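You operate a simulated robot arm through the tools that you are given. There is no shell and no other tool.

The job below is to be done with a simulated robot arm. You get a single attempt, and the scene is never put back.

TASK
Soak up the deck oil with the white mat, then bin the mat.
Fine: the oily bin, its red lid shut again. Where these are worked on the way, their far stop is far enough and under half their travel is too little: red lid. What is to be rubbed or washed off counts as gone when no trace of it is left.

It is judged by the outcome, as a careful person would: the job done as asked, and still so three seconds after it is handed in. It fails if anything else is knocked over, pushed out of place, dropped, spilled or broken. A push-on lid holds only when it is set on centred and level and pressed home; a screw cap is set on level and turned clockwise until tight.

THE ROBOT
A 7-joint arm with a two-finger parallel gripper, fixed in place. Base frame: the origin is on the floor under the middle of its stand, x ahead of it, y to its left, z up. Readings come in mm, degrees, newtons and seconds.
With the tool pointing down near the work surface it reaches from about 420 to 900 mm from the base axis. Its first joint turns from -143.0 to 143.0 degrees. Payload 3 kg.
The tool frame sits at the grasp point between the pads (the TCP): z along the fingers, y along the line on which they close. The tips reach 30 mm beyond it. The gripper opens to 94 mm. The fingers are 28 mm wide and 10 mm thick; the gripper's body (50 by 96 mm) begins 55 mm behind the TCP.
Orientation is that of the tool frame in the base frame, as [roll, pitch, yaw] about the fixed x, y, z axes, in that order (R = Rz(yaw) Ry(pitch) Rx(roll)). With the fingers straight down and closing along the base's y, the tool's x points along the base's -x, its y along +y and its z along -z.

THE INTERFACE
- The arm moves only by the tool move_arm. Its argument "increments" is text: rows parted by semicolons, each of 7 numbers parted by spaces: the shift along the tool's x, y, z in mm, then the turn, a rotation vector about the tool's x, y, z in degrees, then the closure in counts, from 0 (fully open) to 255 (shut). In form: tx ty tz rx ry rz jaw; .... A call has 1 to 20 rows; each row shifts and turns the commanded pose from where the row before left it, along the tool's axes as they then stand. Rows are played at 5 a second. More than 50 mm and 8.6 degrees between two rows, or a gripper value outside its range, and nothing of the call is played. A pose out of reach is approached as far as the arm can. The call stops where the force on the tool passes 60 N (or 10 N more than at its start, if that is more) or the arm is blocked; 0.2 s more then pass. Each finger travels about 72 mm/s and halts on what it meets, pressing with about 28 N; the grip force reading is that of the motor and also rises with nothing between the fingers. The clock runs only during rows and for 0.2 s after the last one: add rows that do not move to give the fingers time. The reply holds the time, the measured pose of the TCP, the force on the tool along the base axes, the opening and the grip force, in the units named above and with some noise, with the torque about the TCP (base axes, N m) and any sound that the robot's microphone picked up.
- Cameras (640 x 400 px; columns grow to the right, rows downward): "scene" is fixed at [42.3, 657.1, 1170.8]; the picture's right is [-0.69, -0.72, 0.00], its down [-0.35, 0.33, -0.88] and it looks along [0.63, -0.61, -0.48] (base axes); focal length 320 px, centre (320, 200). "wrist" rides on the gripper at [76, 14, -103] in the tool frame; the picture's right is [-0.18, 0.98, 0.00], its down [-0.75, -0.14, -0.64] and it looks along [-0.63, -0.12, 0.77] (tool axes); focal length 243 px, centre (320, 200). There is no depth. A picture from a camera that has moved, and an enlarged one, comes with that camera's place and axes in the base frame and with its lens. The place of the scene camera against the robot may be out by one fixed shift of up to 25 mm in any direction.
- snapshot(camera): a new picture of that camera. It takes no simulated time.
- inspect(camera, box): a new picture of the part [left, top, right, bottom] of that camera's present view, enlarged. It takes no simulated time.
- hand_in(): hands the job in; it is judged then, once.

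Places have to be worked out from the pictures, the camera data and where the tool is seen. Open the gripper and draw the arm clear of the work before you hand the job in, unless the task says otherwise.

The tools are called after ">>>" as a command line: name --argument value ..., lists and objects as JSON in quotes. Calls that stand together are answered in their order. move_arm: Moves the arm, as the interface text tells. Its arguments: {"type":"object","properties":{"increments":{"type":"string"}},"required":["increments"]} The other tools are called the same way: snapshot (camera) takes a picture; inspect (camera, box) takes an enlarged picture of a part of a camera's view; hand_in () hands the job in.

At the start:

```text
t: 0.0
eef_pos: [544.8, 514.5, 1005.0]
orientation: [179.9, 0.0, 180.0]
contact_force: [-0.6, 0.4, 0.1]
moment: [0.0, 0.02, 0.02]
width: 94.2
finger_force: 0.1
```

scene: 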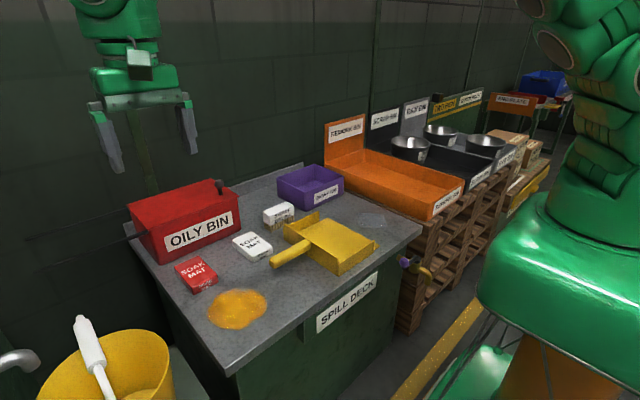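
wrist: 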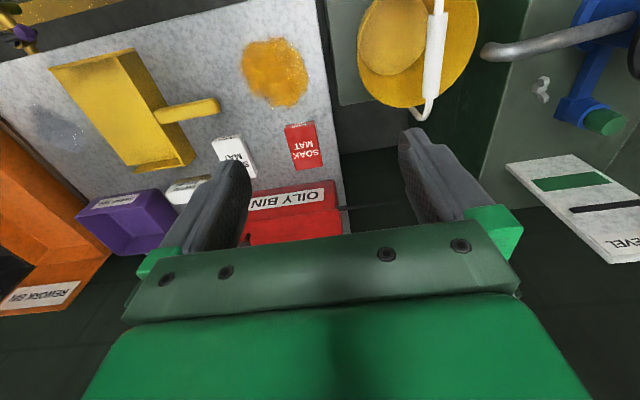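

I start by looking closer at the spill deck: the bin, mats and the oil patch.

>>> inspect --camera "scene" --box '[110, 160, 270, 260]'

>>> inspect --camera "scene" --box '[170, 180, 410, 330]'

>>> inspect --camera "wrist" --box '[160, 80, 360, 260]'

```text
4.00 times, centred on (190, 210) of scene
camera zoom: at [42.3, 657.1, 1170.8], right [-0.69, -0.72, 0.0], down [-0.35, 0.33, -0.88], along [0.63, -0.61, -0.48], focal length 1281 px, centre (840, 160)
```

zoom: 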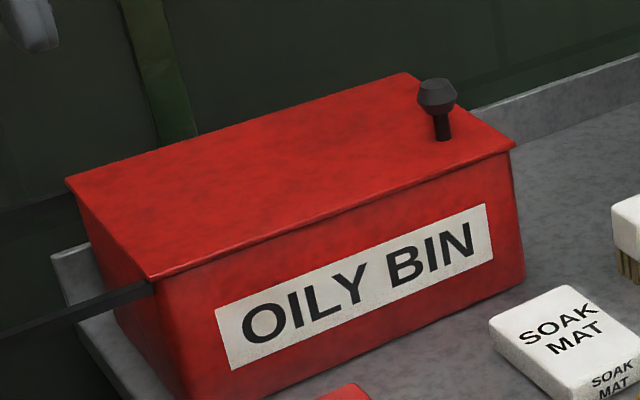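

```text
2.67 times, centred on (290, 255) of scene
camera zoom: at [42.3, 657.1, 1170.8], right [-0.69, -0.72, 0.0], down [-0.35, 0.33, -0.88], along [0.63, -0.61, -0.48], focal length 854 px, centre (400, 53)
```

zoom: 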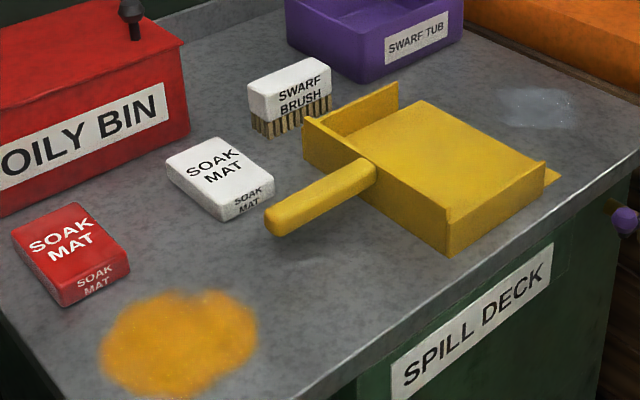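

```text
2.22 times, centred on (260, 170) of wrist
camera zoom: at [468.2, 529.2, 1107.9], right [0.18, 0.98, 0.0], down [0.75, -0.14, 0.64], along [0.63, -0.12, -0.77], focal length 539 px, centre (453, 267)
```

zoom: 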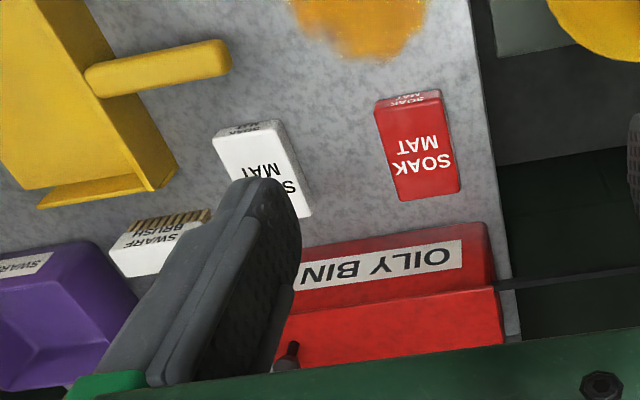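

The bin seems to have a dark bar running out of its left side, so the lid may slide rather than hinge. I look closer at that side and at the basin for context.

>>> inspect --camera "scene" --box '[0, 180, 160, 280]'

>>> inspect --camera "wrist" --box '[230, 120, 420, 250]'

>>> inspect --camera "scene" --box '[0, 280, 200, 400]'

```text
4.00 times, centred on (80, 230) of scene
camera zoom: at [42.3, 657.1, 1170.8], right [-0.69, -0.72, 0.0], down [-0.35, 0.33, -0.88], along [0.63, -0.61, -0.48], focal length 1281 px, centre (1280, 80)
```

zoom: 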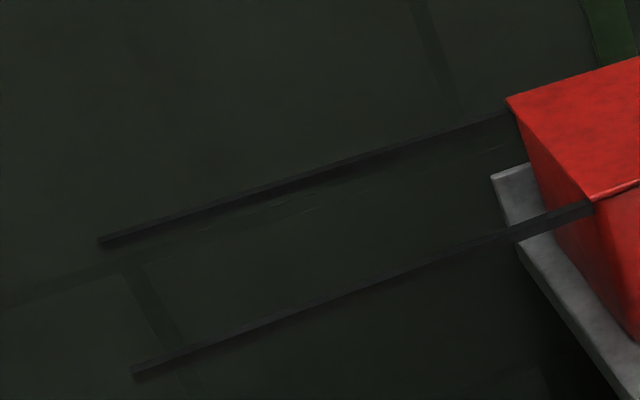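

```text
3.08 times, centred on (325, 185) of wrist
camera zoom: at [468.2, 529.2, 1107.9], right [0.18, 0.98, 0.0], down [0.75, -0.14, 0.64], along [0.63, -0.12, -0.77], focal length 746 px, centre (305, 246)
```

zoom: 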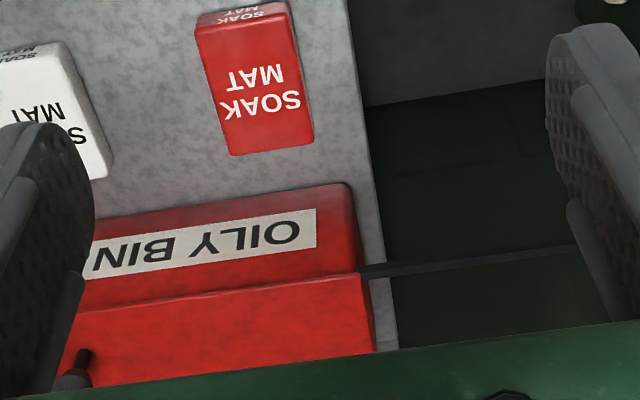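

```text
3.20 times, centred on (100, 340) of scene
camera zoom: at [42.3, 657.1, 1170.8], right [-0.69, -0.72, 0.0], down [-0.35, 0.33, -0.88], along [0.63, -0.61, -0.48], focal length 1025 px, centre (1024, -248)
```

zoom: 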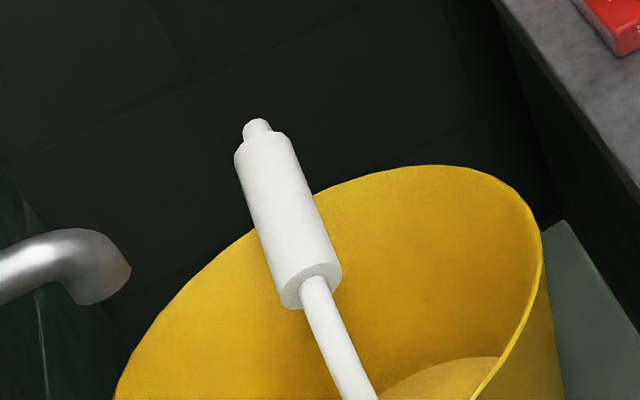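

The red lid rides on two rails running left (+y), so it slides open toward +y by its knob. I move the arm over the deck at height for a better wrist view.

>>> move_arm --increments "-3 -43 0 0 0 0 0; -3 -43 0 0 0 0 0; -3 -43 0 0 0 0 0; -3 -43 0 0 0 0 0; -3 -43 0 0 0 0 0; 0 0 0 0 0 0 0; 0 0 0 0 0 0 0"

>>> snapshot --camera "wrist"

>>> snapshot --camera "scene"

```text
t: 1.6
eef_pos: [560.5, 299.7, 1004.9]
orientation: [-179.9, 0.0, -179.9]
contact_force: [0.3, 1.3, 0.1]
moment: [0.02, -0.01, 0.01]
width: 93.9
finger_force: 0.0
```

```text
taken
camera wrist: at [484.4, 313.6, 1108.1], right [0.18, 0.98, 0.0], down [0.75, -0.14, 0.64], along [0.63, -0.12, -0.77], focal length 243 px, centre (320, 200)
```

wrist: 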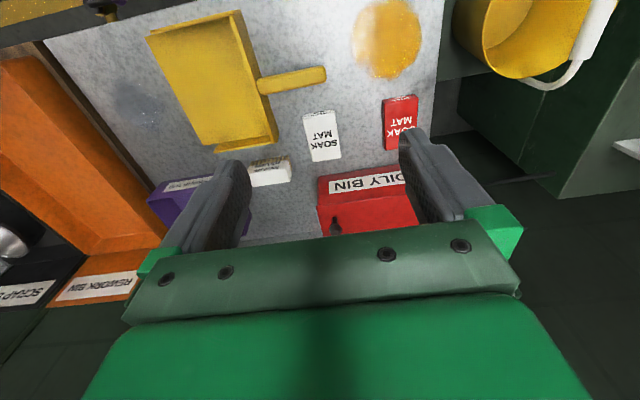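

```text
taken
```

scene: 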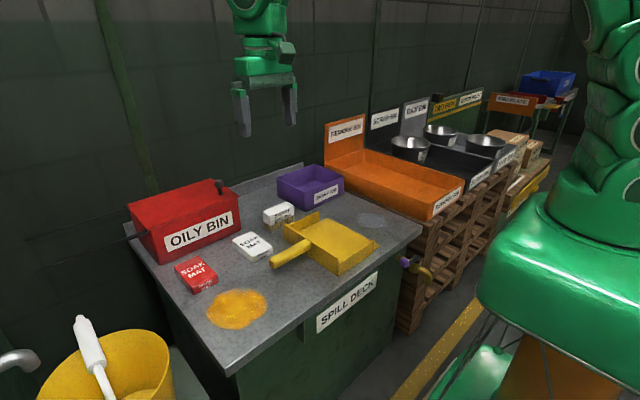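

The arm is now above the mats. I enlarge the wrist view to measure the white mat, oil patch and the knob.

>>> inspect --camera "wrist" --box '[290, 90, 450, 190]'

>>> inspect --camera "wrist" --box '[310, 0, 470, 100]'

>>> inspect --camera "wrist" --box '[280, 150, 440, 250]'

```text
4.00 times, centred on (370, 140) of wrist
camera zoom: at [484.4, 313.6, 1108.1], right [0.18, 0.98, 0.0], down [0.75, -0.14, 0.64], along [0.63, -0.12, -0.77], focal length 970 px, centre (120, 440)
```

zoom: 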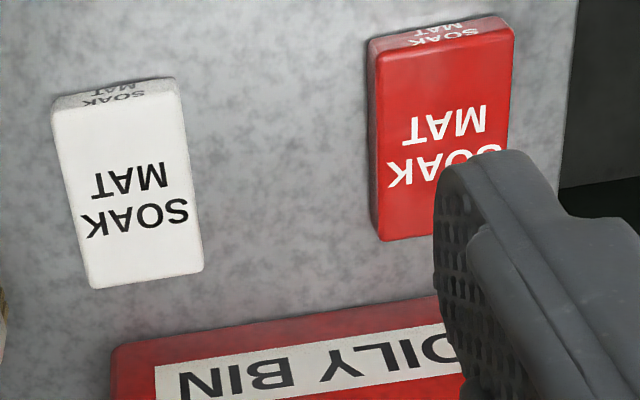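

```text
4.00 times, centred on (390, 50) of wrist
camera zoom: at [484.4, 313.6, 1108.1], right [0.18, 0.98, 0.0], down [0.75, -0.14, 0.64], along [0.63, -0.12, -0.77], focal length 970 px, centre (40, 800)
```

zoom: 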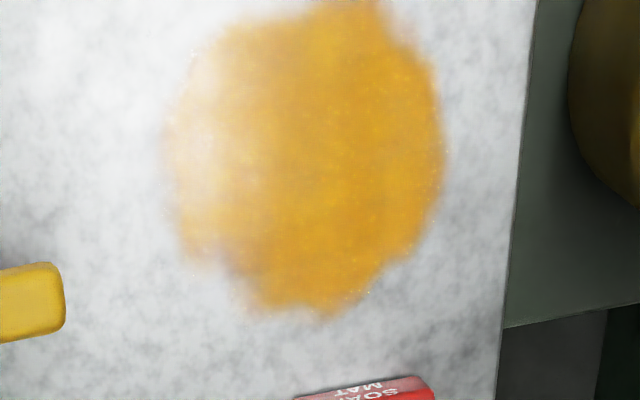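

```text
4.00 times, centred on (360, 200) of wrist
camera zoom: at [484.4, 313.6, 1108.1], right [0.18, 0.98, 0.0], down [0.75, -0.14, 0.64], along [0.63, -0.12, -0.77], focal length 970 px, centre (160, 200)
```

zoom: 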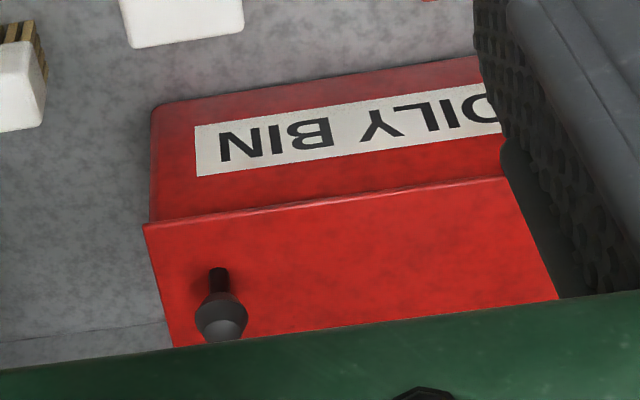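

Measurements so far (deck ≈ z 570): white mat about 112×67 mm centred near (727, 274), top z≈596; oil about x 511–636, y 358–486; lid knob near (882, 273), z 696–732. I go nearer to the knob and tilt the tool outward, to measure it and check reach.

>>> move_arm --increments "-40 -4 21 0 0 0 0; -40 -4 21 0 0 0 0; -40 -4 21 0 0 0 0; -40 -4 21 0 0 0 0; -40 -4 21 0 0 0 0; 0 0 0 0 -8 0 0; 0 0 0 0 -8 0 0; 0 0 0 0 -8 0 0; 0 0 0 0 -8 0 0; 0 0 0 0 0 0 0; 0 0 0 0 0 0 0"

>>> snapshot --camera "wrist"

>>> snapshot --camera "scene"

```text
t: 4.0
eef_pos: [760.3, 281.1, 900.9]
orientation: [-179.9, 32.0, 180.0]
contact_force: [-0.5, -0.4, -0.4]
moment: [0.01, -0.01, 0.01]
width: 93.7
finger_force: 0.1
```

```text
taken
camera wrist: at [640.5, 294.2, 946.7], right [0.16, 0.98, 0.1], down [0.3, -0.14, 0.94], along [0.94, -0.12, -0.32], focal length 243 px, centre (320, 200)
```

wrist: 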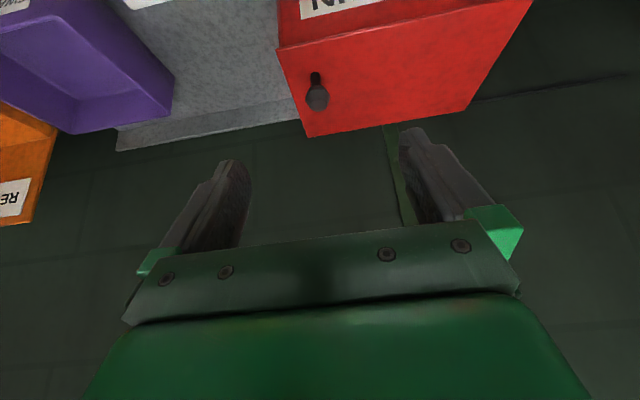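

```text
taken
```

scene: 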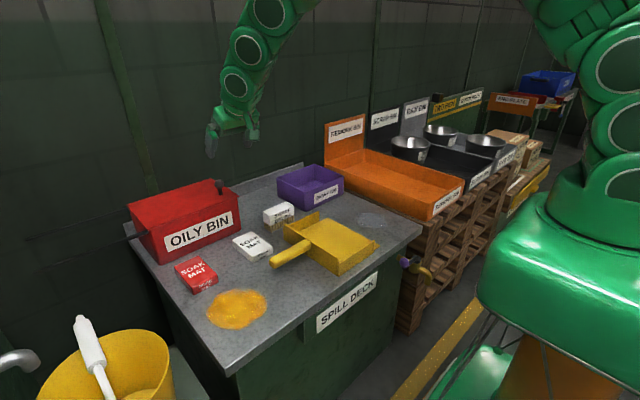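

The tilted pose holds well. I enlarge the view of the lid and knob to triangulate them.

>>> inspect --camera "wrist" --box '[265, 0, 545, 160]'

>>> inspect --camera "wrist" --box '[280, 50, 360, 140]'

```text
2.29 times, centred on (405, 80) of wrist
camera zoom: at [640.5, 294.2, 946.7], right [0.16, 0.98, 0.1], down [0.3, -0.14, 0.94], along [0.94, -0.12, -0.32], focal length 555 px, centre (126, 474)
```

zoom: 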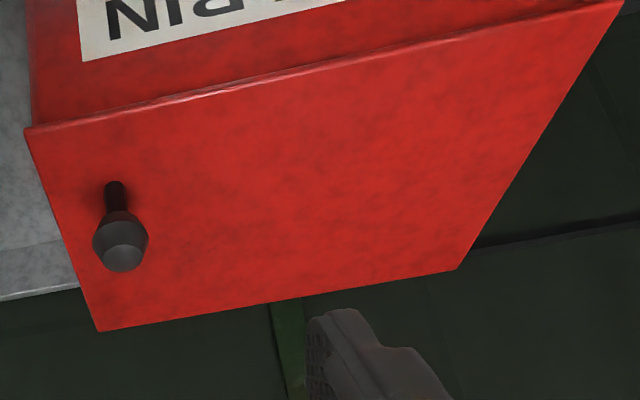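

```text
4.44 times, centred on (320, 95) of wrist
camera zoom: at [640.5, 294.2, 946.7], right [0.16, 0.98, 0.1], down [0.3, -0.14, 0.94], along [0.94, -0.12, -0.32], focal length 1078 px, centre (320, 667)
```

zoom: 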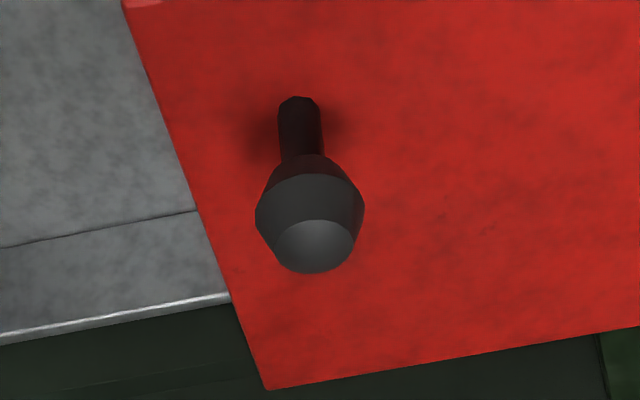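

The lid spans about x 838–1022, y 237–507 at z≈696, with the knob at (882, 273.5), head z≈716–744. I tilt to 48° for reach and go to a pre-grasp in front of the knob.

>>> move_arm --increments "0 0 0 0 -8 0 0; 0 0 0 0 -8 0 0; 13.4 -2.5 40 0 0 0 0; 13.4 -2.5 40 0 0 0 0; 13.4 -2.5 40 0 0 0 0; 0 0 0 0 0 0 0; 0 0 0 0 0 0 0"

>>> snapshot --camera "wrist"

>>> snapshot --camera "scene"

```text
t: 5.6
eef_pos: [820.7, 271.9, 790.7]
orientation: [-180.0, 48.1, 179.9]
contact_force: [-0.5, -0.1, 1.0]
moment: [-0.01, 0.0, -0.01]
width: 94.0
finger_force: 0.0
```

```text
taken
camera wrist: at [693.6, 285.7, 801.8], right [0.12, 0.98, 0.14], down [0.03, -0.14, 0.99], along [0.99, -0.12, -0.04], focal length 243 px, centre (320, 200)
```

wrist: 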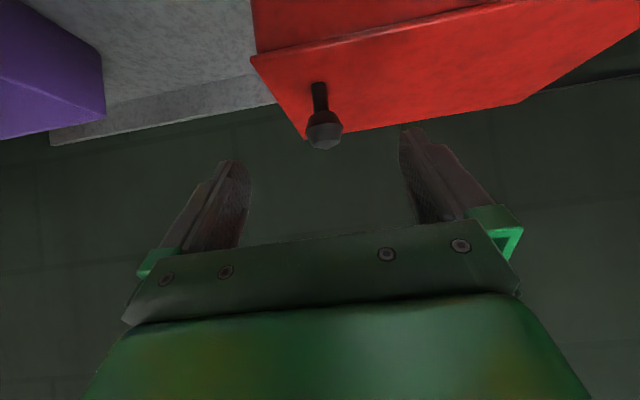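

```text
taken
```

scene: 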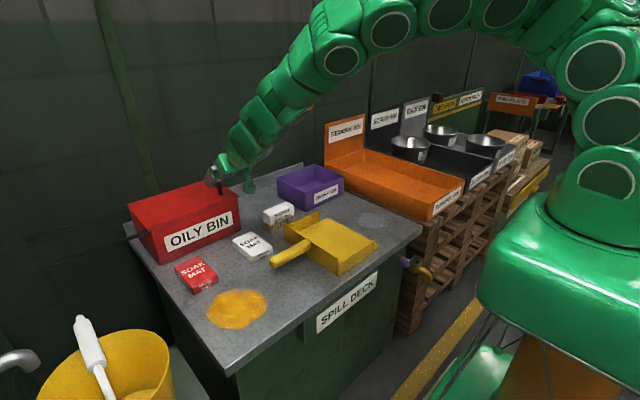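

I enlarge the knob region to refine lid height and knob position from this lower viewpoint.

>>> inspect --camera "wrist" --box '[230, 40, 390, 160]'

>>> inspect --camera "scene" --box '[160, 140, 280, 220]'

```text
3.33 times, centred on (310, 100) of wrist
camera zoom: at [693.6, 285.7, 801.8], right [0.12, 0.98, 0.14], down [0.03, -0.14, 0.99], along [0.99, -0.12, -0.04], focal length 809 px, centre (353, 533)
```

zoom: 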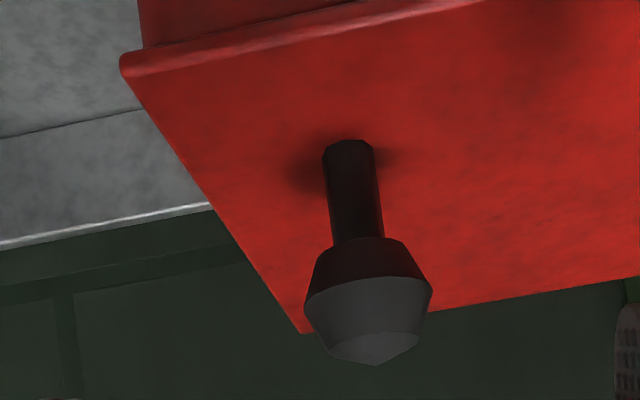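

```text
5.00 times, centred on (220, 180) of scene
camera zoom: at [42.3, 657.1, 1170.8], right [-0.69, -0.72, 0.0], down [-0.35, 0.33, -0.88], along [0.63, -0.61, -0.48], focal length 1601 px, centre (820, 300)
```

zoom: 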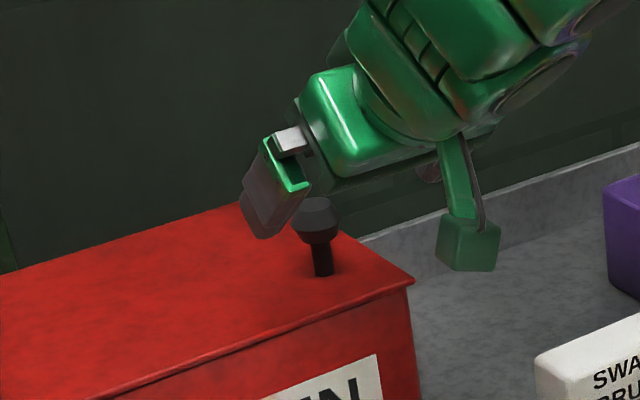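

Refined: lid top z≈708, knob at (871.5, 275), its head spanning z≈728–755. I advance along the tool axis with open fingers so the knob sits between the pads.

>>> move_arm --increments "0 1 23 0 0 0 0; 0 1 23 0 0 0 0; 0 1 22 0 0 0 0; 0 0 0 0 0 0 0; 0 0 0 0 0 0 0"

>>> snapshot --camera "wrist"

>>> inspect --camera "scene" --box '[160, 140, 280, 220]'

```text
t: 6.8
eef_pos: [870.4, 276.1, 744.4]
orientation: [180.0, 48.0, -180.0]
contact_force: [-0.4, 0.7, 0.3]
moment: [-0.02, -0.02, 0.01]
width: 94.2
finger_force: 0.0
```

```text
taken
camera wrist: at [743.9, 288.8, 756.8], right [0.12, 0.98, 0.14], down [0.03, -0.14, 0.99], along [0.99, -0.12, -0.04], focal length 243 px, centre (320, 200)
```

wrist: 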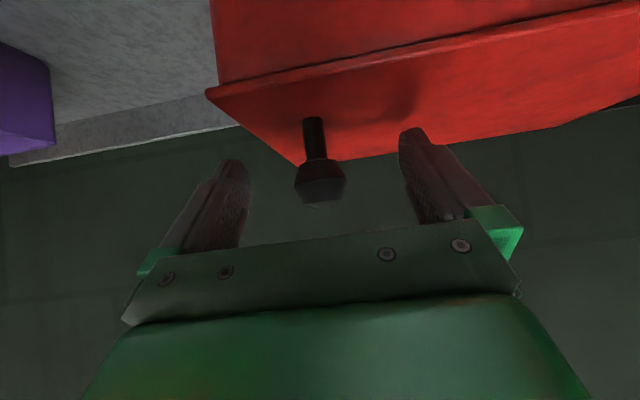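

```text
5.00 times, centred on (220, 180) of scene
camera zoom: at [42.3, 657.1, 1170.8], right [-0.69, -0.72, 0.0], down [-0.35, 0.33, -0.88], along [0.63, -0.61, -0.48], focal length 1601 px, centre (820, 300)
```

zoom: 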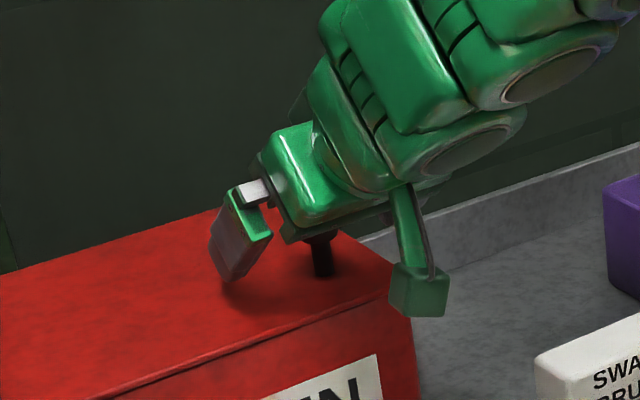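

The knob head is between the pads around the TCP. I close the gripper on it.

>>> move_arm --increments "0 0 0 0 0 0 255; 0 0 0 0 0 0 255; 0 0 0 0 0 0 255; 0 0 0 0 0 0 255; 0 0 0 0 0 0 255"

>>> snapshot --camera "wrist"

```text
t: 8.0
eef_pos: [871.2, 274.5, 744.7]
orientation: [180.0, 48.1, 180.0]
contact_force: [0.4, 1.0, 0.7]
moment: [0.07, 0.01, 0.06]
width: 29.2
finger_force: 45.5
```

```text
taken
camera wrist: at [743.7, 288.9, 756.7], right [0.12, 0.98, 0.14], down [0.03, -0.14, 0.99], along [0.99, -0.12, -0.04], focal length 243 px, centre (320, 200)
```

wrist: 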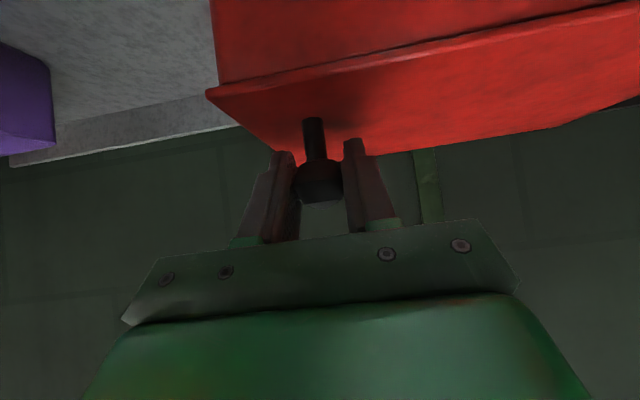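

The knob is gripped (29 mm). I slide the lid in +y, a first 120 mm, watching the force.

>>> move_arm --increments "0 8 0 0 0 0 255; 0 12 0 0 0 0 255; 0 15 0 0 0 0 255; 0 15 0 0 0 0 255; 0 15 0 0 0 0 255; 0 15 0 0 0 0 255; 0 15 0 0 0 0 255; 0 15 0 0 0 0 255; 0 10 0 0 0 0 255; 0 0 0 0 0 0 255"

>>> snapshot --camera "scene"

>>> snapshot --camera "wrist"

```text
t: 10.2
eef_pos: [870.9, 396.4, 745.3]
orientation: [-180.0, 48.0, -179.8]
contact_force: [-24.8, 1.2, -2.7]
moment: [0.2, -0.1, 0.07]
width: 29.8
finger_force: 44.7
```

```text
taken
```

scene: 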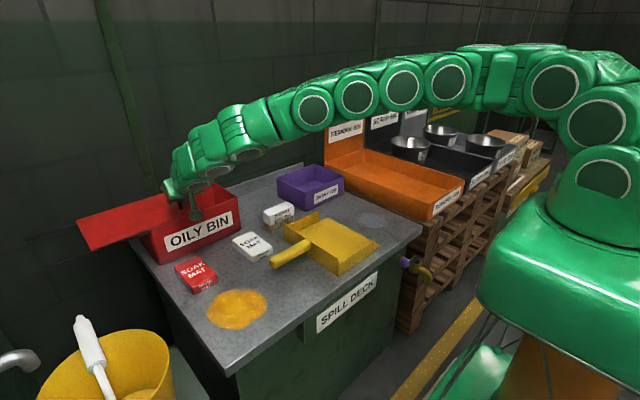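

```text
taken
camera wrist: at [744.4, 410.3, 756.6], right [0.12, 0.98, 0.14], down [0.03, -0.14, 0.99], along [0.99, -0.12, -0.05], focal length 243 px, centre (320, 200)
```

wrist: 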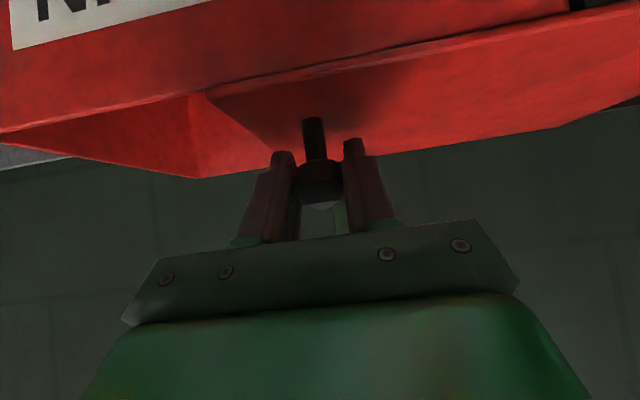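

The lid slides freely, now 120 mm open. I relieve the slight sideways force by shifting ~1.5 mm toward the base and continue toward the far stop.

>>> move_arm --increments "1 0 -1.1 0 0 0 255; 0 10 0 0 0 0 255; 0 12 0 0 0 0 255; 0 12 0 0 0 0 255; 0 12 0 0 0 0 255; 0 12 0 0 0 0 255; 0 10 0 0 0 0 255; 0 0 0 0 0 0 255"

>>> snapshot --camera "scene"

>>> snapshot --camera "wrist"

```text
t: 12.0
eef_pos: [871.6, 462.2, 745.3]
orientation: [-179.9, 48.0, -179.9]
contact_force: [22.6, -0.9, -22.8]
moment: [0.09, 0.43, -0.1]
width: 29.4
finger_force: 44.9
```

```text
taken
```

scene: 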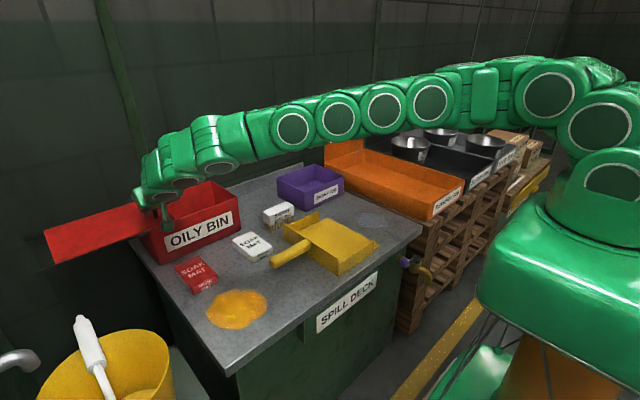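

```text
taken
camera wrist: at [744.3, 477.7, 756.7], right [0.12, 0.98, 0.14], down [0.03, -0.14, 0.99], along [0.99, -0.12, -0.04], focal length 243 px, centre (320, 200)
```

wrist: 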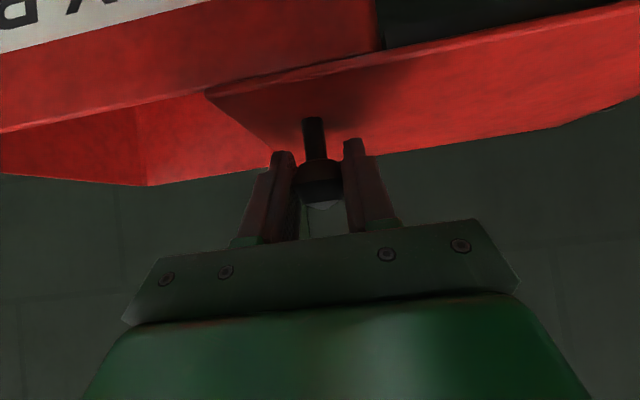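

The lid is 187 mm open and there is likely a little travel left (rails reach y≈730). I ease the force and slide on toward the stop.

>>> move_arm --increments "0 0 0.8 0 0 0 255; 0 8 0 0 0 0 255; 0 8 0 0 0 0 255; 0 8 0 0 0 0 255; 0 6 0 0 0 0 255; 0 0 0 0 0 0 255"

>>> snapshot --camera "scene"

```text
t: 13.4
eef_pos: [871.2, 493.9, 745.1]
orientation: [179.9, 48.0, -180.0]
contact_force: [16.3, 1.1, 2.5]
moment: [0.23, -0.09, -0.01]
width: 29.3
finger_force: 44.9
```

```text
taken
```

scene: 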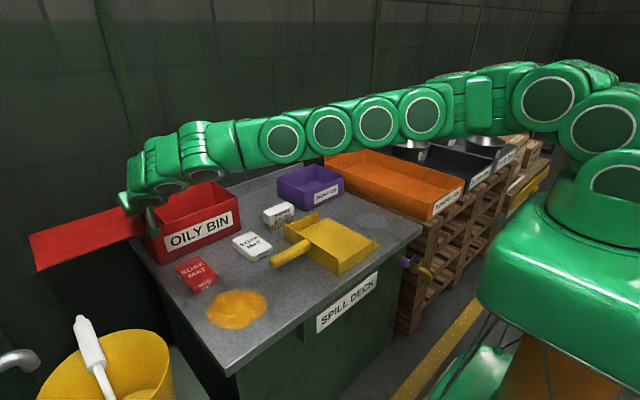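

The lid is open about 219 mm, leaving a gap of roughly y 243–456. I release the knob and back out along the tool axis.

>>> move_arm --increments "0 0 0 0 0 0 0; 0 0 0 0 0 0 0; 0 0 0 0 0 0 0; 0 0 0 0 0 0 0; 0 0 -20 0 0 0 0; 0 0 -30 0 0 0 0; 0 0 -40 0 0 0 0; 0 0 -40 0 0 0 0; 0 0 0 0 0 0 0"

>>> snapshot --camera "scene"

>>> snapshot --camera "wrist"

```text
t: 15.4
eef_pos: [773.9, 494.6, 832.4]
orientation: [180.0, 48.0, -180.0]
contact_force: [-0.2, 0.0, -0.7]
moment: [-0.01, -0.04, 0.01]
width: 93.8
finger_force: 0.0
```

```text
taken
```

scene: 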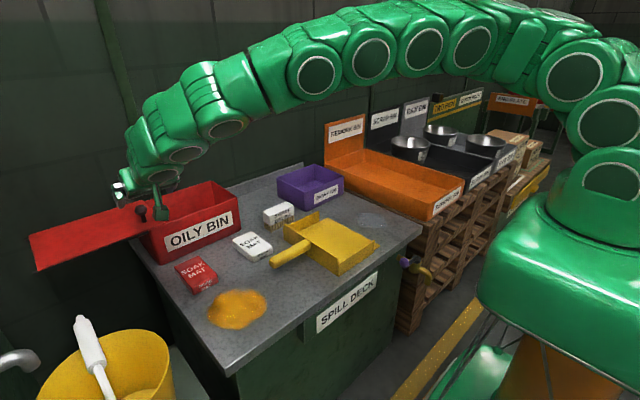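

```text
taken
camera wrist: at [646.9, 507.2, 843.7], right [0.12, 0.98, 0.14], down [0.03, -0.14, 0.99], along [0.99, -0.12, -0.04], focal length 243 px, centre (320, 200)
```

wrist: 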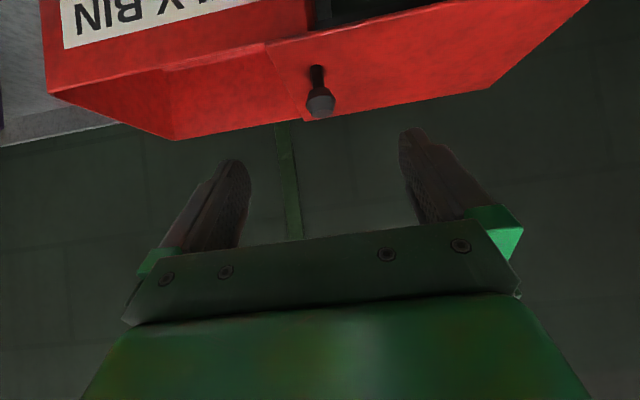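

The lid stays open with the knob clear. I untilt to straight down and move above the white mat.

>>> move_arm --increments "0 0 -10 0 8 0 0; 0 0 0 0 8 0 0; 0 0 0 0 8 0 0; 0 0 0 0 8 0 0; 0 0 0 0 8 0 0; 0 0 0 0 8 0 0; 9 -44 0 0 0 0 0; 9 -44 0 0 0 0 0; 9 -44 8 0 0 0 0; 9 -44 10 0 0 0 0; 9 -44 10 0 0 0 0; 0 0 20 0 0 0 0; 0 0 0 0 0 0 0; 0 0 0 0 0 0 0"

>>> snapshot --camera "wrist"

>>> snapshot --camera "scene"

```text
t: 18.4
eef_pos: [720.4, 272.9, 789.3]
orientation: [180.0, 0.0, 180.0]
contact_force: [1.0, -0.7, 0.2]
moment: [0.01, -0.01, 0.0]
width: 94.1
finger_force: 0.0
```

```text
taken
camera wrist: at [645.7, 287.6, 891.4], right [0.18, 0.98, 0.0], down [0.75, -0.14, 0.64], along [0.63, -0.12, -0.77], focal length 243 px, centre (320, 200)
```

wrist: 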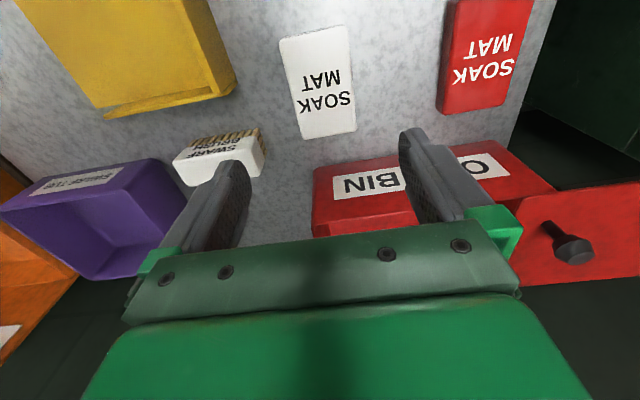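

```text
taken
```

scene: 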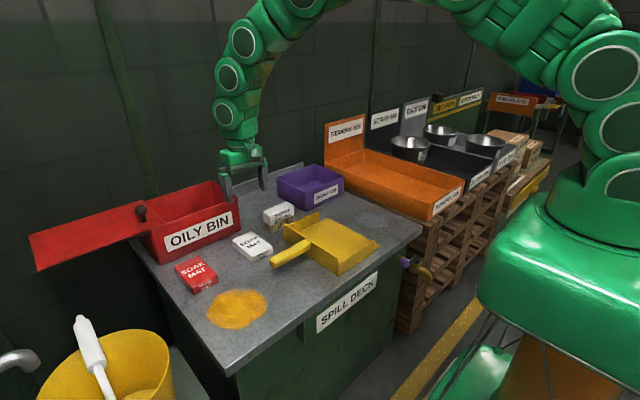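

I enlarge the mat to measure its corners and thickness.

>>> inspect --camera "wrist" --box '[230, 0, 390, 150]'

>>> inspect --camera "scene" --box '[215, 215, 295, 275]'

```text
2.67 times, centred on (310, 75) of wrist
camera zoom: at [645.7, 287.6, 891.4], right [0.18, 0.98, 0.0], down [0.75, -0.14, 0.64], along [0.63, -0.12, -0.77], focal length 647 px, centre (347, 533)
```

zoom: 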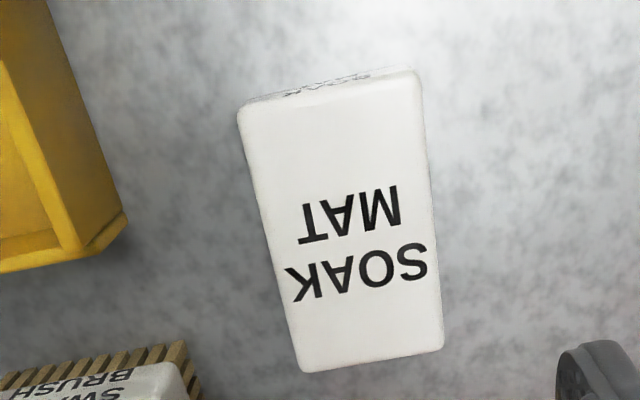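

```text
6.67 times, centred on (255, 245) of scene
camera zoom: at [42.3, 657.1, 1170.8], right [-0.69, -0.72, 0.0], down [-0.35, 0.33, -0.88], along [0.63, -0.61, -0.48], focal length 2135 px, centre (753, -100)
```

zoom: 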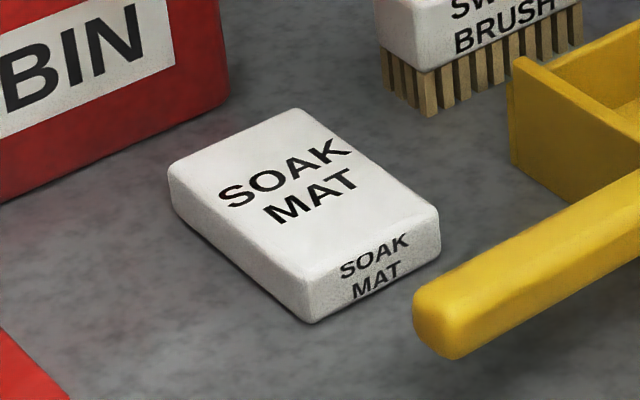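

Mat: x 674–782, y 240–309 (68 mm wide), top ≈ z 600, deck ≈ 576. I centre over it at (728, 275) with open fingers and come down to TCP z≈622.

>>> move_arm --increments "-7.6 2.1 0 0 0 0 0; 0 0 40 0 0 0 0; 0 0 40 0 0 0 0; 0 0 40 0 0 0 0; 0 0 30 0 0 0 0; 0 0 17 0 0 0 0; 0 0 0 0 0 0 0; 0 0 0 0 0 0 0"

>>> snapshot --camera "wrist"

>>> inspect --camera "scene" --box '[215, 195, 315, 275]'

```text
t: 20.2
eef_pos: [729.2, 275.3, 622.6]
orientation: [-180.0, 0.1, 180.0]
contact_force: [0.8, 0.6, -0.1]
moment: [0.02, -0.02, 0.04]
width: 94.2
finger_force: 0.1
```

```text
taken
camera wrist: at [652.7, 289.7, 725.4], right [0.18, 0.98, 0.0], down [0.75, -0.14, 0.64], along [0.63, -0.12, -0.77], focal length 243 px, centre (320, 200)
```

wrist: 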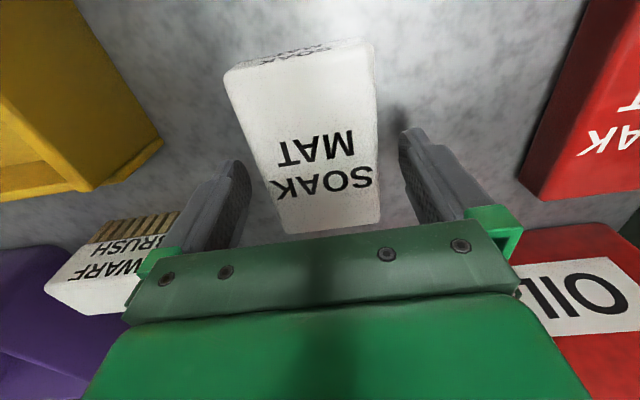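

```text
5.00 times, centred on (265, 235) of scene
camera zoom: at [42.3, 657.1, 1170.8], right [-0.69, -0.72, 0.0], down [-0.35, 0.33, -0.88], along [0.63, -0.61, -0.48], focal length 1601 px, centre (595, 25)
```

zoom: 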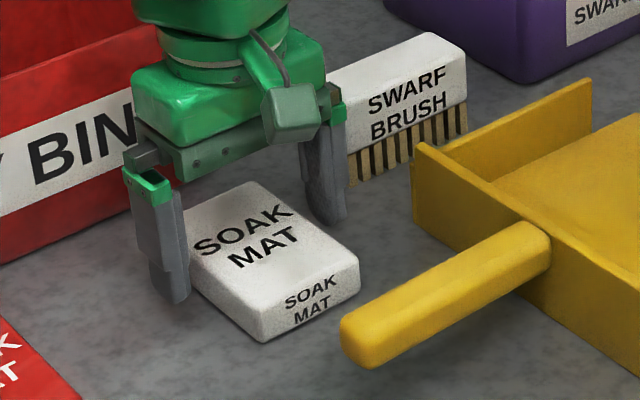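

The fingers straddle the mat neatly. I lower a further 8 mm in small steps, watching for contact with the deck.

>>> move_arm --increments "0 0 2 0 0 0 0; 0 0 2 0 0 0 0; 0 0 2 0 0 0 0; 0 0 2 0 0 0 0; 0 0 0 0 0 0 0"

>>> inspect --camera "scene" --box '[225, 225, 285, 265]'

```text
t: 21.4
eef_pos: [728.2, 275.1, 615.3]
orientation: [-180.0, 0.0, 180.0]
contact_force: [-0.4, 0.0, -0.1]
moment: [-0.02, 0.01, 0.01]
width: 94.1
finger_force: 0.0
```

```text
10.00 times, centred on (255, 245) of scene
camera zoom: at [42.3, 657.1, 1170.8], right [-0.69, -0.72, 0.0], down [-0.35, 0.33, -0.88], along [0.63, -0.61, -0.48], focal length 3202 px, centre (970, -250)
```

zoom: 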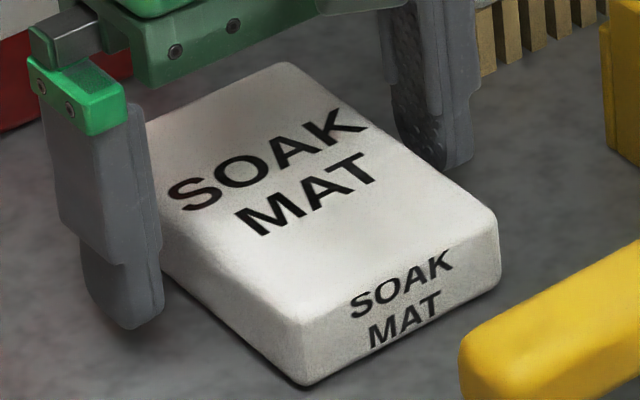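

No contact yet. I lower 3 mm more, checking for the deck.

>>> move_arm --increments "0 0 1 0 0 0 0; 0 0 1 0 0 0 0; 0 0 1 0 0 0 0; 0 0 0 0 0 0 0"

```text
t: 22.4
eef_pos: [729.2, 275.4, 612.6]
orientation: [-179.9, 0.0, 180.0]
contact_force: [-0.4, -0.8, -1.2]
moment: [0.01, 0.01, 0.0]
width: 94.1
finger_force: 0.0
```

Still free. I lower another 3 mm in 1 mm steps.

>>> move_arm --increments "0 0 1 0 0 0 0; 0 0 1 0 0 0 0; 0 0 1 0 0 0 0; 0 0 0 0 0 0 0"

>>> inspect --camera "scene" --box '[225, 225, 285, 265]'

```text
t: 23.4
eef_pos: [730.3, 275.3, 609.7]
orientation: [179.9, -0.1, 180.0]
contact_force: [-11.9, -2.1, 27.4]
moment: [0.39, 0.39, 0.07]
width: 93.4
finger_force: 0.1
```

```text
10.00 times, centred on (255, 245) of scene
camera zoom: at [42.3, 657.1, 1170.8], right [-0.69, -0.72, 0.0], down [-0.35, 0.33, -0.88], along [0.63, -0.61, -0.48], focal length 3202 px, centre (970, -250)
```

zoom: 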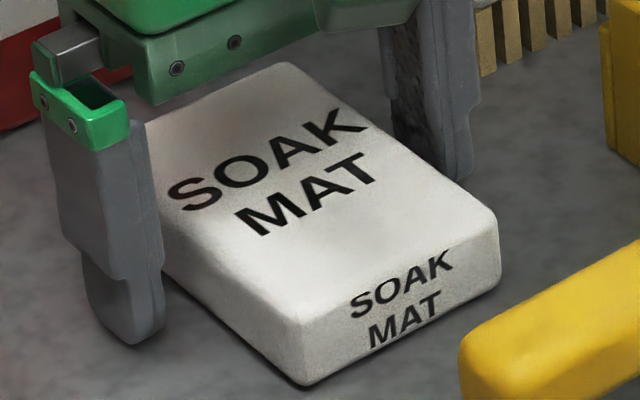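

Contact with the deck at TCP z≈609.7, so the deck is at z≈580. I lift 6 mm and close on the mat.

>>> move_arm --increments "0 0 -3 0 0 0 0; 0 0 -3 0 0 0 0; 0 0 0 0 0 0 0; 0 0 0 0 0 0 255; 0 0 0 0 0 0 255; 0 0 0 0 0 0 255; 0 0 0 0 0 0 255; 0 0 0 0 0 0 255"

>>> inspect --camera "scene" --box '[215, 215, 295, 275]'

>>> snapshot --camera "wrist"

```text
t: 25.2
eef_pos: [729.0, 276.1, 615.4]
orientation: [-180.0, 0.1, -180.0]
contact_force: [-0.4, 0.2, -0.1]
moment: [0.0, -0.01, 0.0]
width: 68.8
finger_force: 28.2
```

```text
6.67 times, centred on (255, 245) of scene
camera zoom: at [42.3, 657.1, 1170.8], right [-0.69, -0.72, 0.0], down [-0.35, 0.33, -0.88], along [0.63, -0.61, -0.48], focal length 2135 px, centre (753, -100)
```

zoom: 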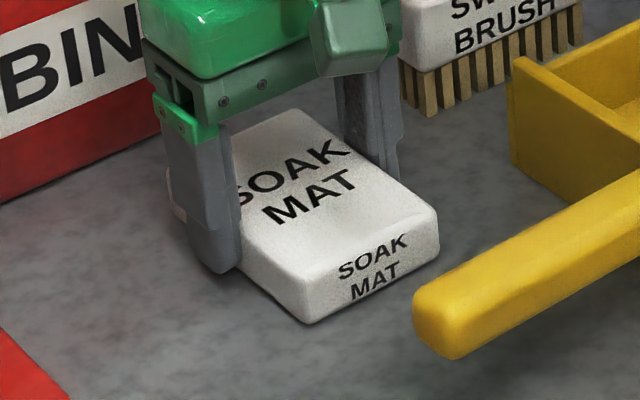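

```text
taken
camera wrist: at [653.4, 289.6, 717.3], right [0.18, 0.98, 0.0], down [0.75, -0.14, 0.64], along [0.63, -0.12, -0.77], focal length 243 px, centre (320, 200)
```

wrist: 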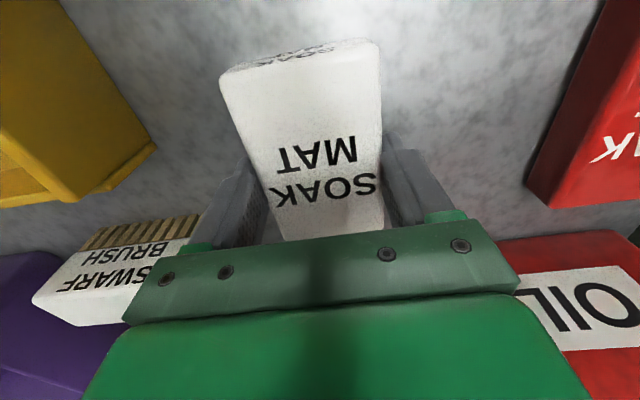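

The mat is held (68.8 mm). I lift it and carry it above the near side of the oil patch, then look.

>>> move_arm --increments "0 0 -15 0 0 0 255; 0 0 -30 0 0 0 255; 0 0 -40 0 0 0 255; 36 18 0 0 0 0 255; 36 18 0 0 0 0 255; 36 18 0 0 0 0 255; 36 18 0 0 0 0 255; 36 18 0 0 0 0 255; 0 0 0 0 0 0 255; 0 0 0 0 0 0 255"

>>> snapshot --camera "wrist"

>>> snapshot --camera "scene"

```text
t: 27.4
eef_pos: [549.5, 365.7, 699.7]
orientation: [-180.0, -0.1, -180.0]
contact_force: [0.8, -0.4, -0.9]
moment: [-0.01, 0.03, 0.01]
width: 68.8
finger_force: 27.9
```

```text
taken
camera wrist: at [473.6, 379.8, 802.5], right [0.18, 0.98, 0.0], down [0.75, -0.14, 0.64], along [0.63, -0.12, -0.77], focal length 243 px, centre (320, 200)
```

wrist: 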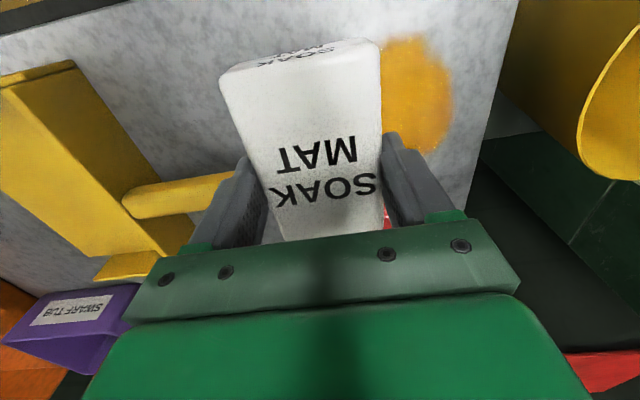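

```text
taken
```

scene: 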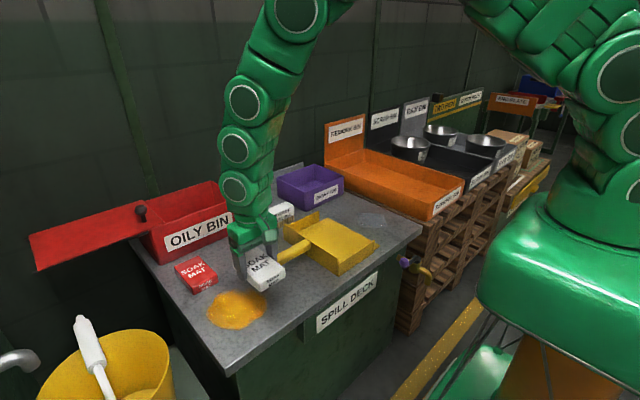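

The mat hangs level with the oil just beyond it. I lower it to just above the deck at the patch's right edge.

>>> move_arm --increments "0 0 35 0 0 0 255; 0 0 35 0 0 0 255; 0 0 10 0 0 0 255; 0 0 2 0 0 0 255; 0 0 1 0 0 0 255; 0 0 0 0 0 0 255"

>>> snapshot --camera "wrist"

>>> inspect --camera "scene" --box '[180, 210, 340, 340]'

```text
t: 28.8
eef_pos: [548.9, 366.0, 617.9]
orientation: [180.0, -0.1, -179.9]
contact_force: [0.4, 1.1, -0.9]
moment: [0.0, 0.0, 0.0]
width: 69.0
finger_force: 28.0
```

```text
taken
camera wrist: at [473.6, 379.5, 719.6], right [0.18, 0.98, 0.0], down [0.75, -0.14, 0.64], along [0.63, -0.12, -0.77], focal length 243 px, centre (320, 200)
```

wrist: 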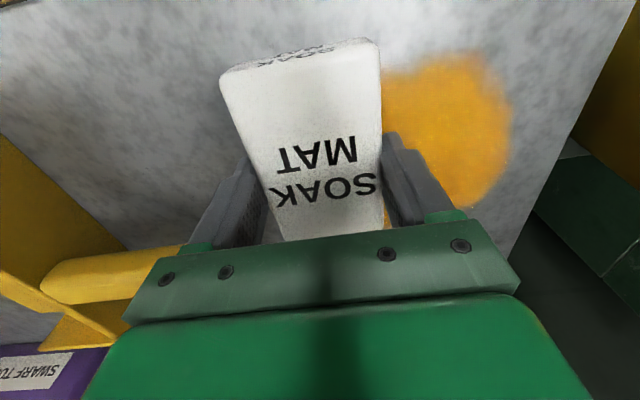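

```text
3.08 times, centred on (260, 275) of scene
camera zoom: at [42.3, 657.1, 1170.8], right [-0.69, -0.72, 0.0], down [-0.35, 0.33, -0.88], along [0.63, -0.61, -0.48], focal length 985 px, centre (505, -31)
```

zoom: 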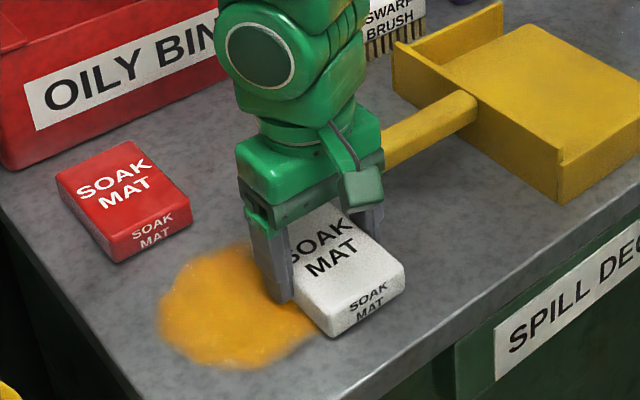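

The mat is just above the deck. I lower it to contact with a light press.

>>> move_arm --increments "0 0 1 0 0 0 255; 0 0 1 0 0 0 255; 0 0 1 0 0 0 255; 0 0 0 0 0 0 255"

```text
t: 29.8
eef_pos: [548.5, 366.9, 614.5]
orientation: [179.9, 0.1, 180.0]
contact_force: [-6.8, -4.6, 27.4]
moment: [-0.21, 0.38, 0.04]
width: 69.0
finger_force: 28.4
```

Contact with about 27 N. I ease it slightly and stroke across the oil in +y along the near lane.

>>> move_arm --increments "0 0 -0.3 0 0 0 255; 0 8 0 0 0 0 255; 0 10 0 0 0 0 255; 0 10 0 0 0 0 255; 0 10 0 0 0 0 255; 0 10 0 0 0 0 255; 0 10 0 0 0 0 255; 0 10 0 0 0 0 255; 0 10 0 0 0 0 255; 0 10 0 0 0 0 255; 0 10 0 0 0 0 255; 0 0 0 0 0 0 255"

>>> snapshot --camera "wrist"

>>> inspect --camera "scene" --box '[160, 220, 320, 340]'

```text
t: 32.4
eef_pos: [547.8, 464.2, 614.4]
orientation: [180.0, 0.0, -180.0]
contact_force: [-1.3, -0.3, 3.9]
moment: [0.02, 0.03, 0.0]
width: 68.8
finger_force: 27.7
```

```text
taken
camera wrist: at [473.1, 477.6, 716.9], right [0.18, 0.98, 0.0], down [0.75, -0.14, 0.64], along [0.63, -0.12, -0.77], focal length 243 px, centre (320, 200)
```

wrist: 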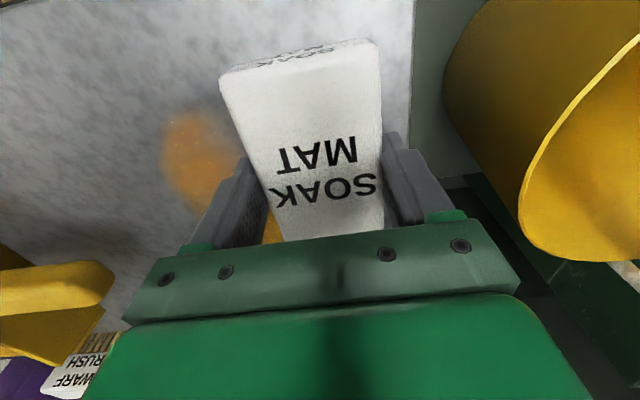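

```text
3.33 times, centred on (240, 280) of scene
camera zoom: at [42.3, 657.1, 1170.8], right [-0.69, -0.72, 0.0], down [-0.35, 0.33, -0.88], along [0.63, -0.61, -0.48], focal length 1067 px, centre (587, -67)
```

zoom: 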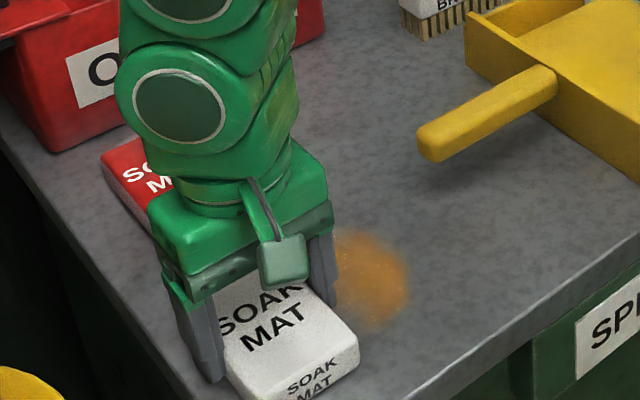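

The first pass removed much of the near part; some orange remains. I press a bit more and stroke back in −y, then shift to the far lane.

>>> move_arm --increments "0 0 0.5 0 0 0 255; 0 -10 0 0 0 0 255; 0 -10 0 0 0 0 255; 0 -10 0 0 0 0 255; 0 -10 0 0 0 0 255; 0 -10 0 0 0 0 255; 0 -10 0 0 0 0 255; 0 -10 0 0 0 0 255; 0 -10 0 0 0 0 255; 0 -10 0 0 0 0 255; 0 -8 0 0 0 0 255; 0 0 0 0 0 0 255"

>>> snapshot --camera "wrist"

>>> inspect --camera "scene" --box '[160, 220, 320, 340]'

```text
t: 35.0
eef_pos: [548.1, 366.3, 614.2]
orientation: [-179.9, -0.1, 180.0]
contact_force: [-1.0, 6.3, 18.9]
moment: [0.3, -0.22, 0.02]
width: 68.8
finger_force: 27.8
```

```text
taken
camera wrist: at [472.8, 379.1, 716.5], right [0.18, 0.98, 0.0], down [0.75, -0.14, 0.64], along [0.63, -0.12, -0.77], focal length 243 px, centre (320, 200)
```

wrist: 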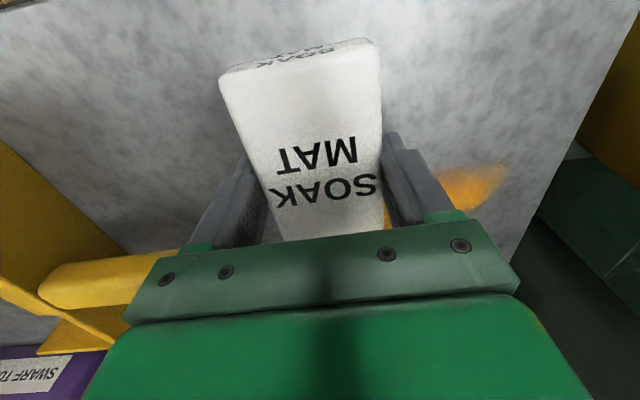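

```text
3.33 times, centred on (240, 280) of scene
camera zoom: at [42.3, 657.1, 1170.8], right [-0.69, -0.72, 0.0], down [-0.35, 0.33, -0.88], along [0.63, -0.61, -0.48], focal length 1067 px, centre (587, -67)
```

zoom: 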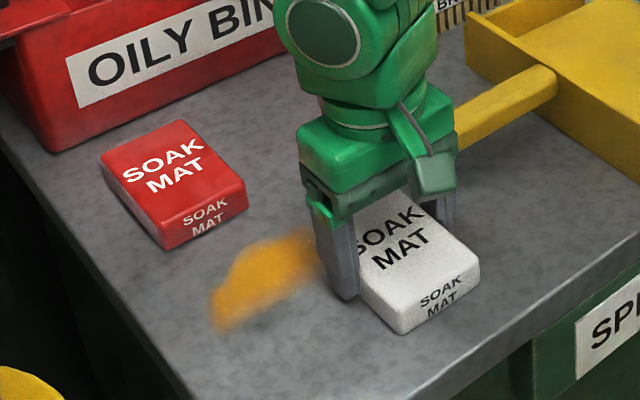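

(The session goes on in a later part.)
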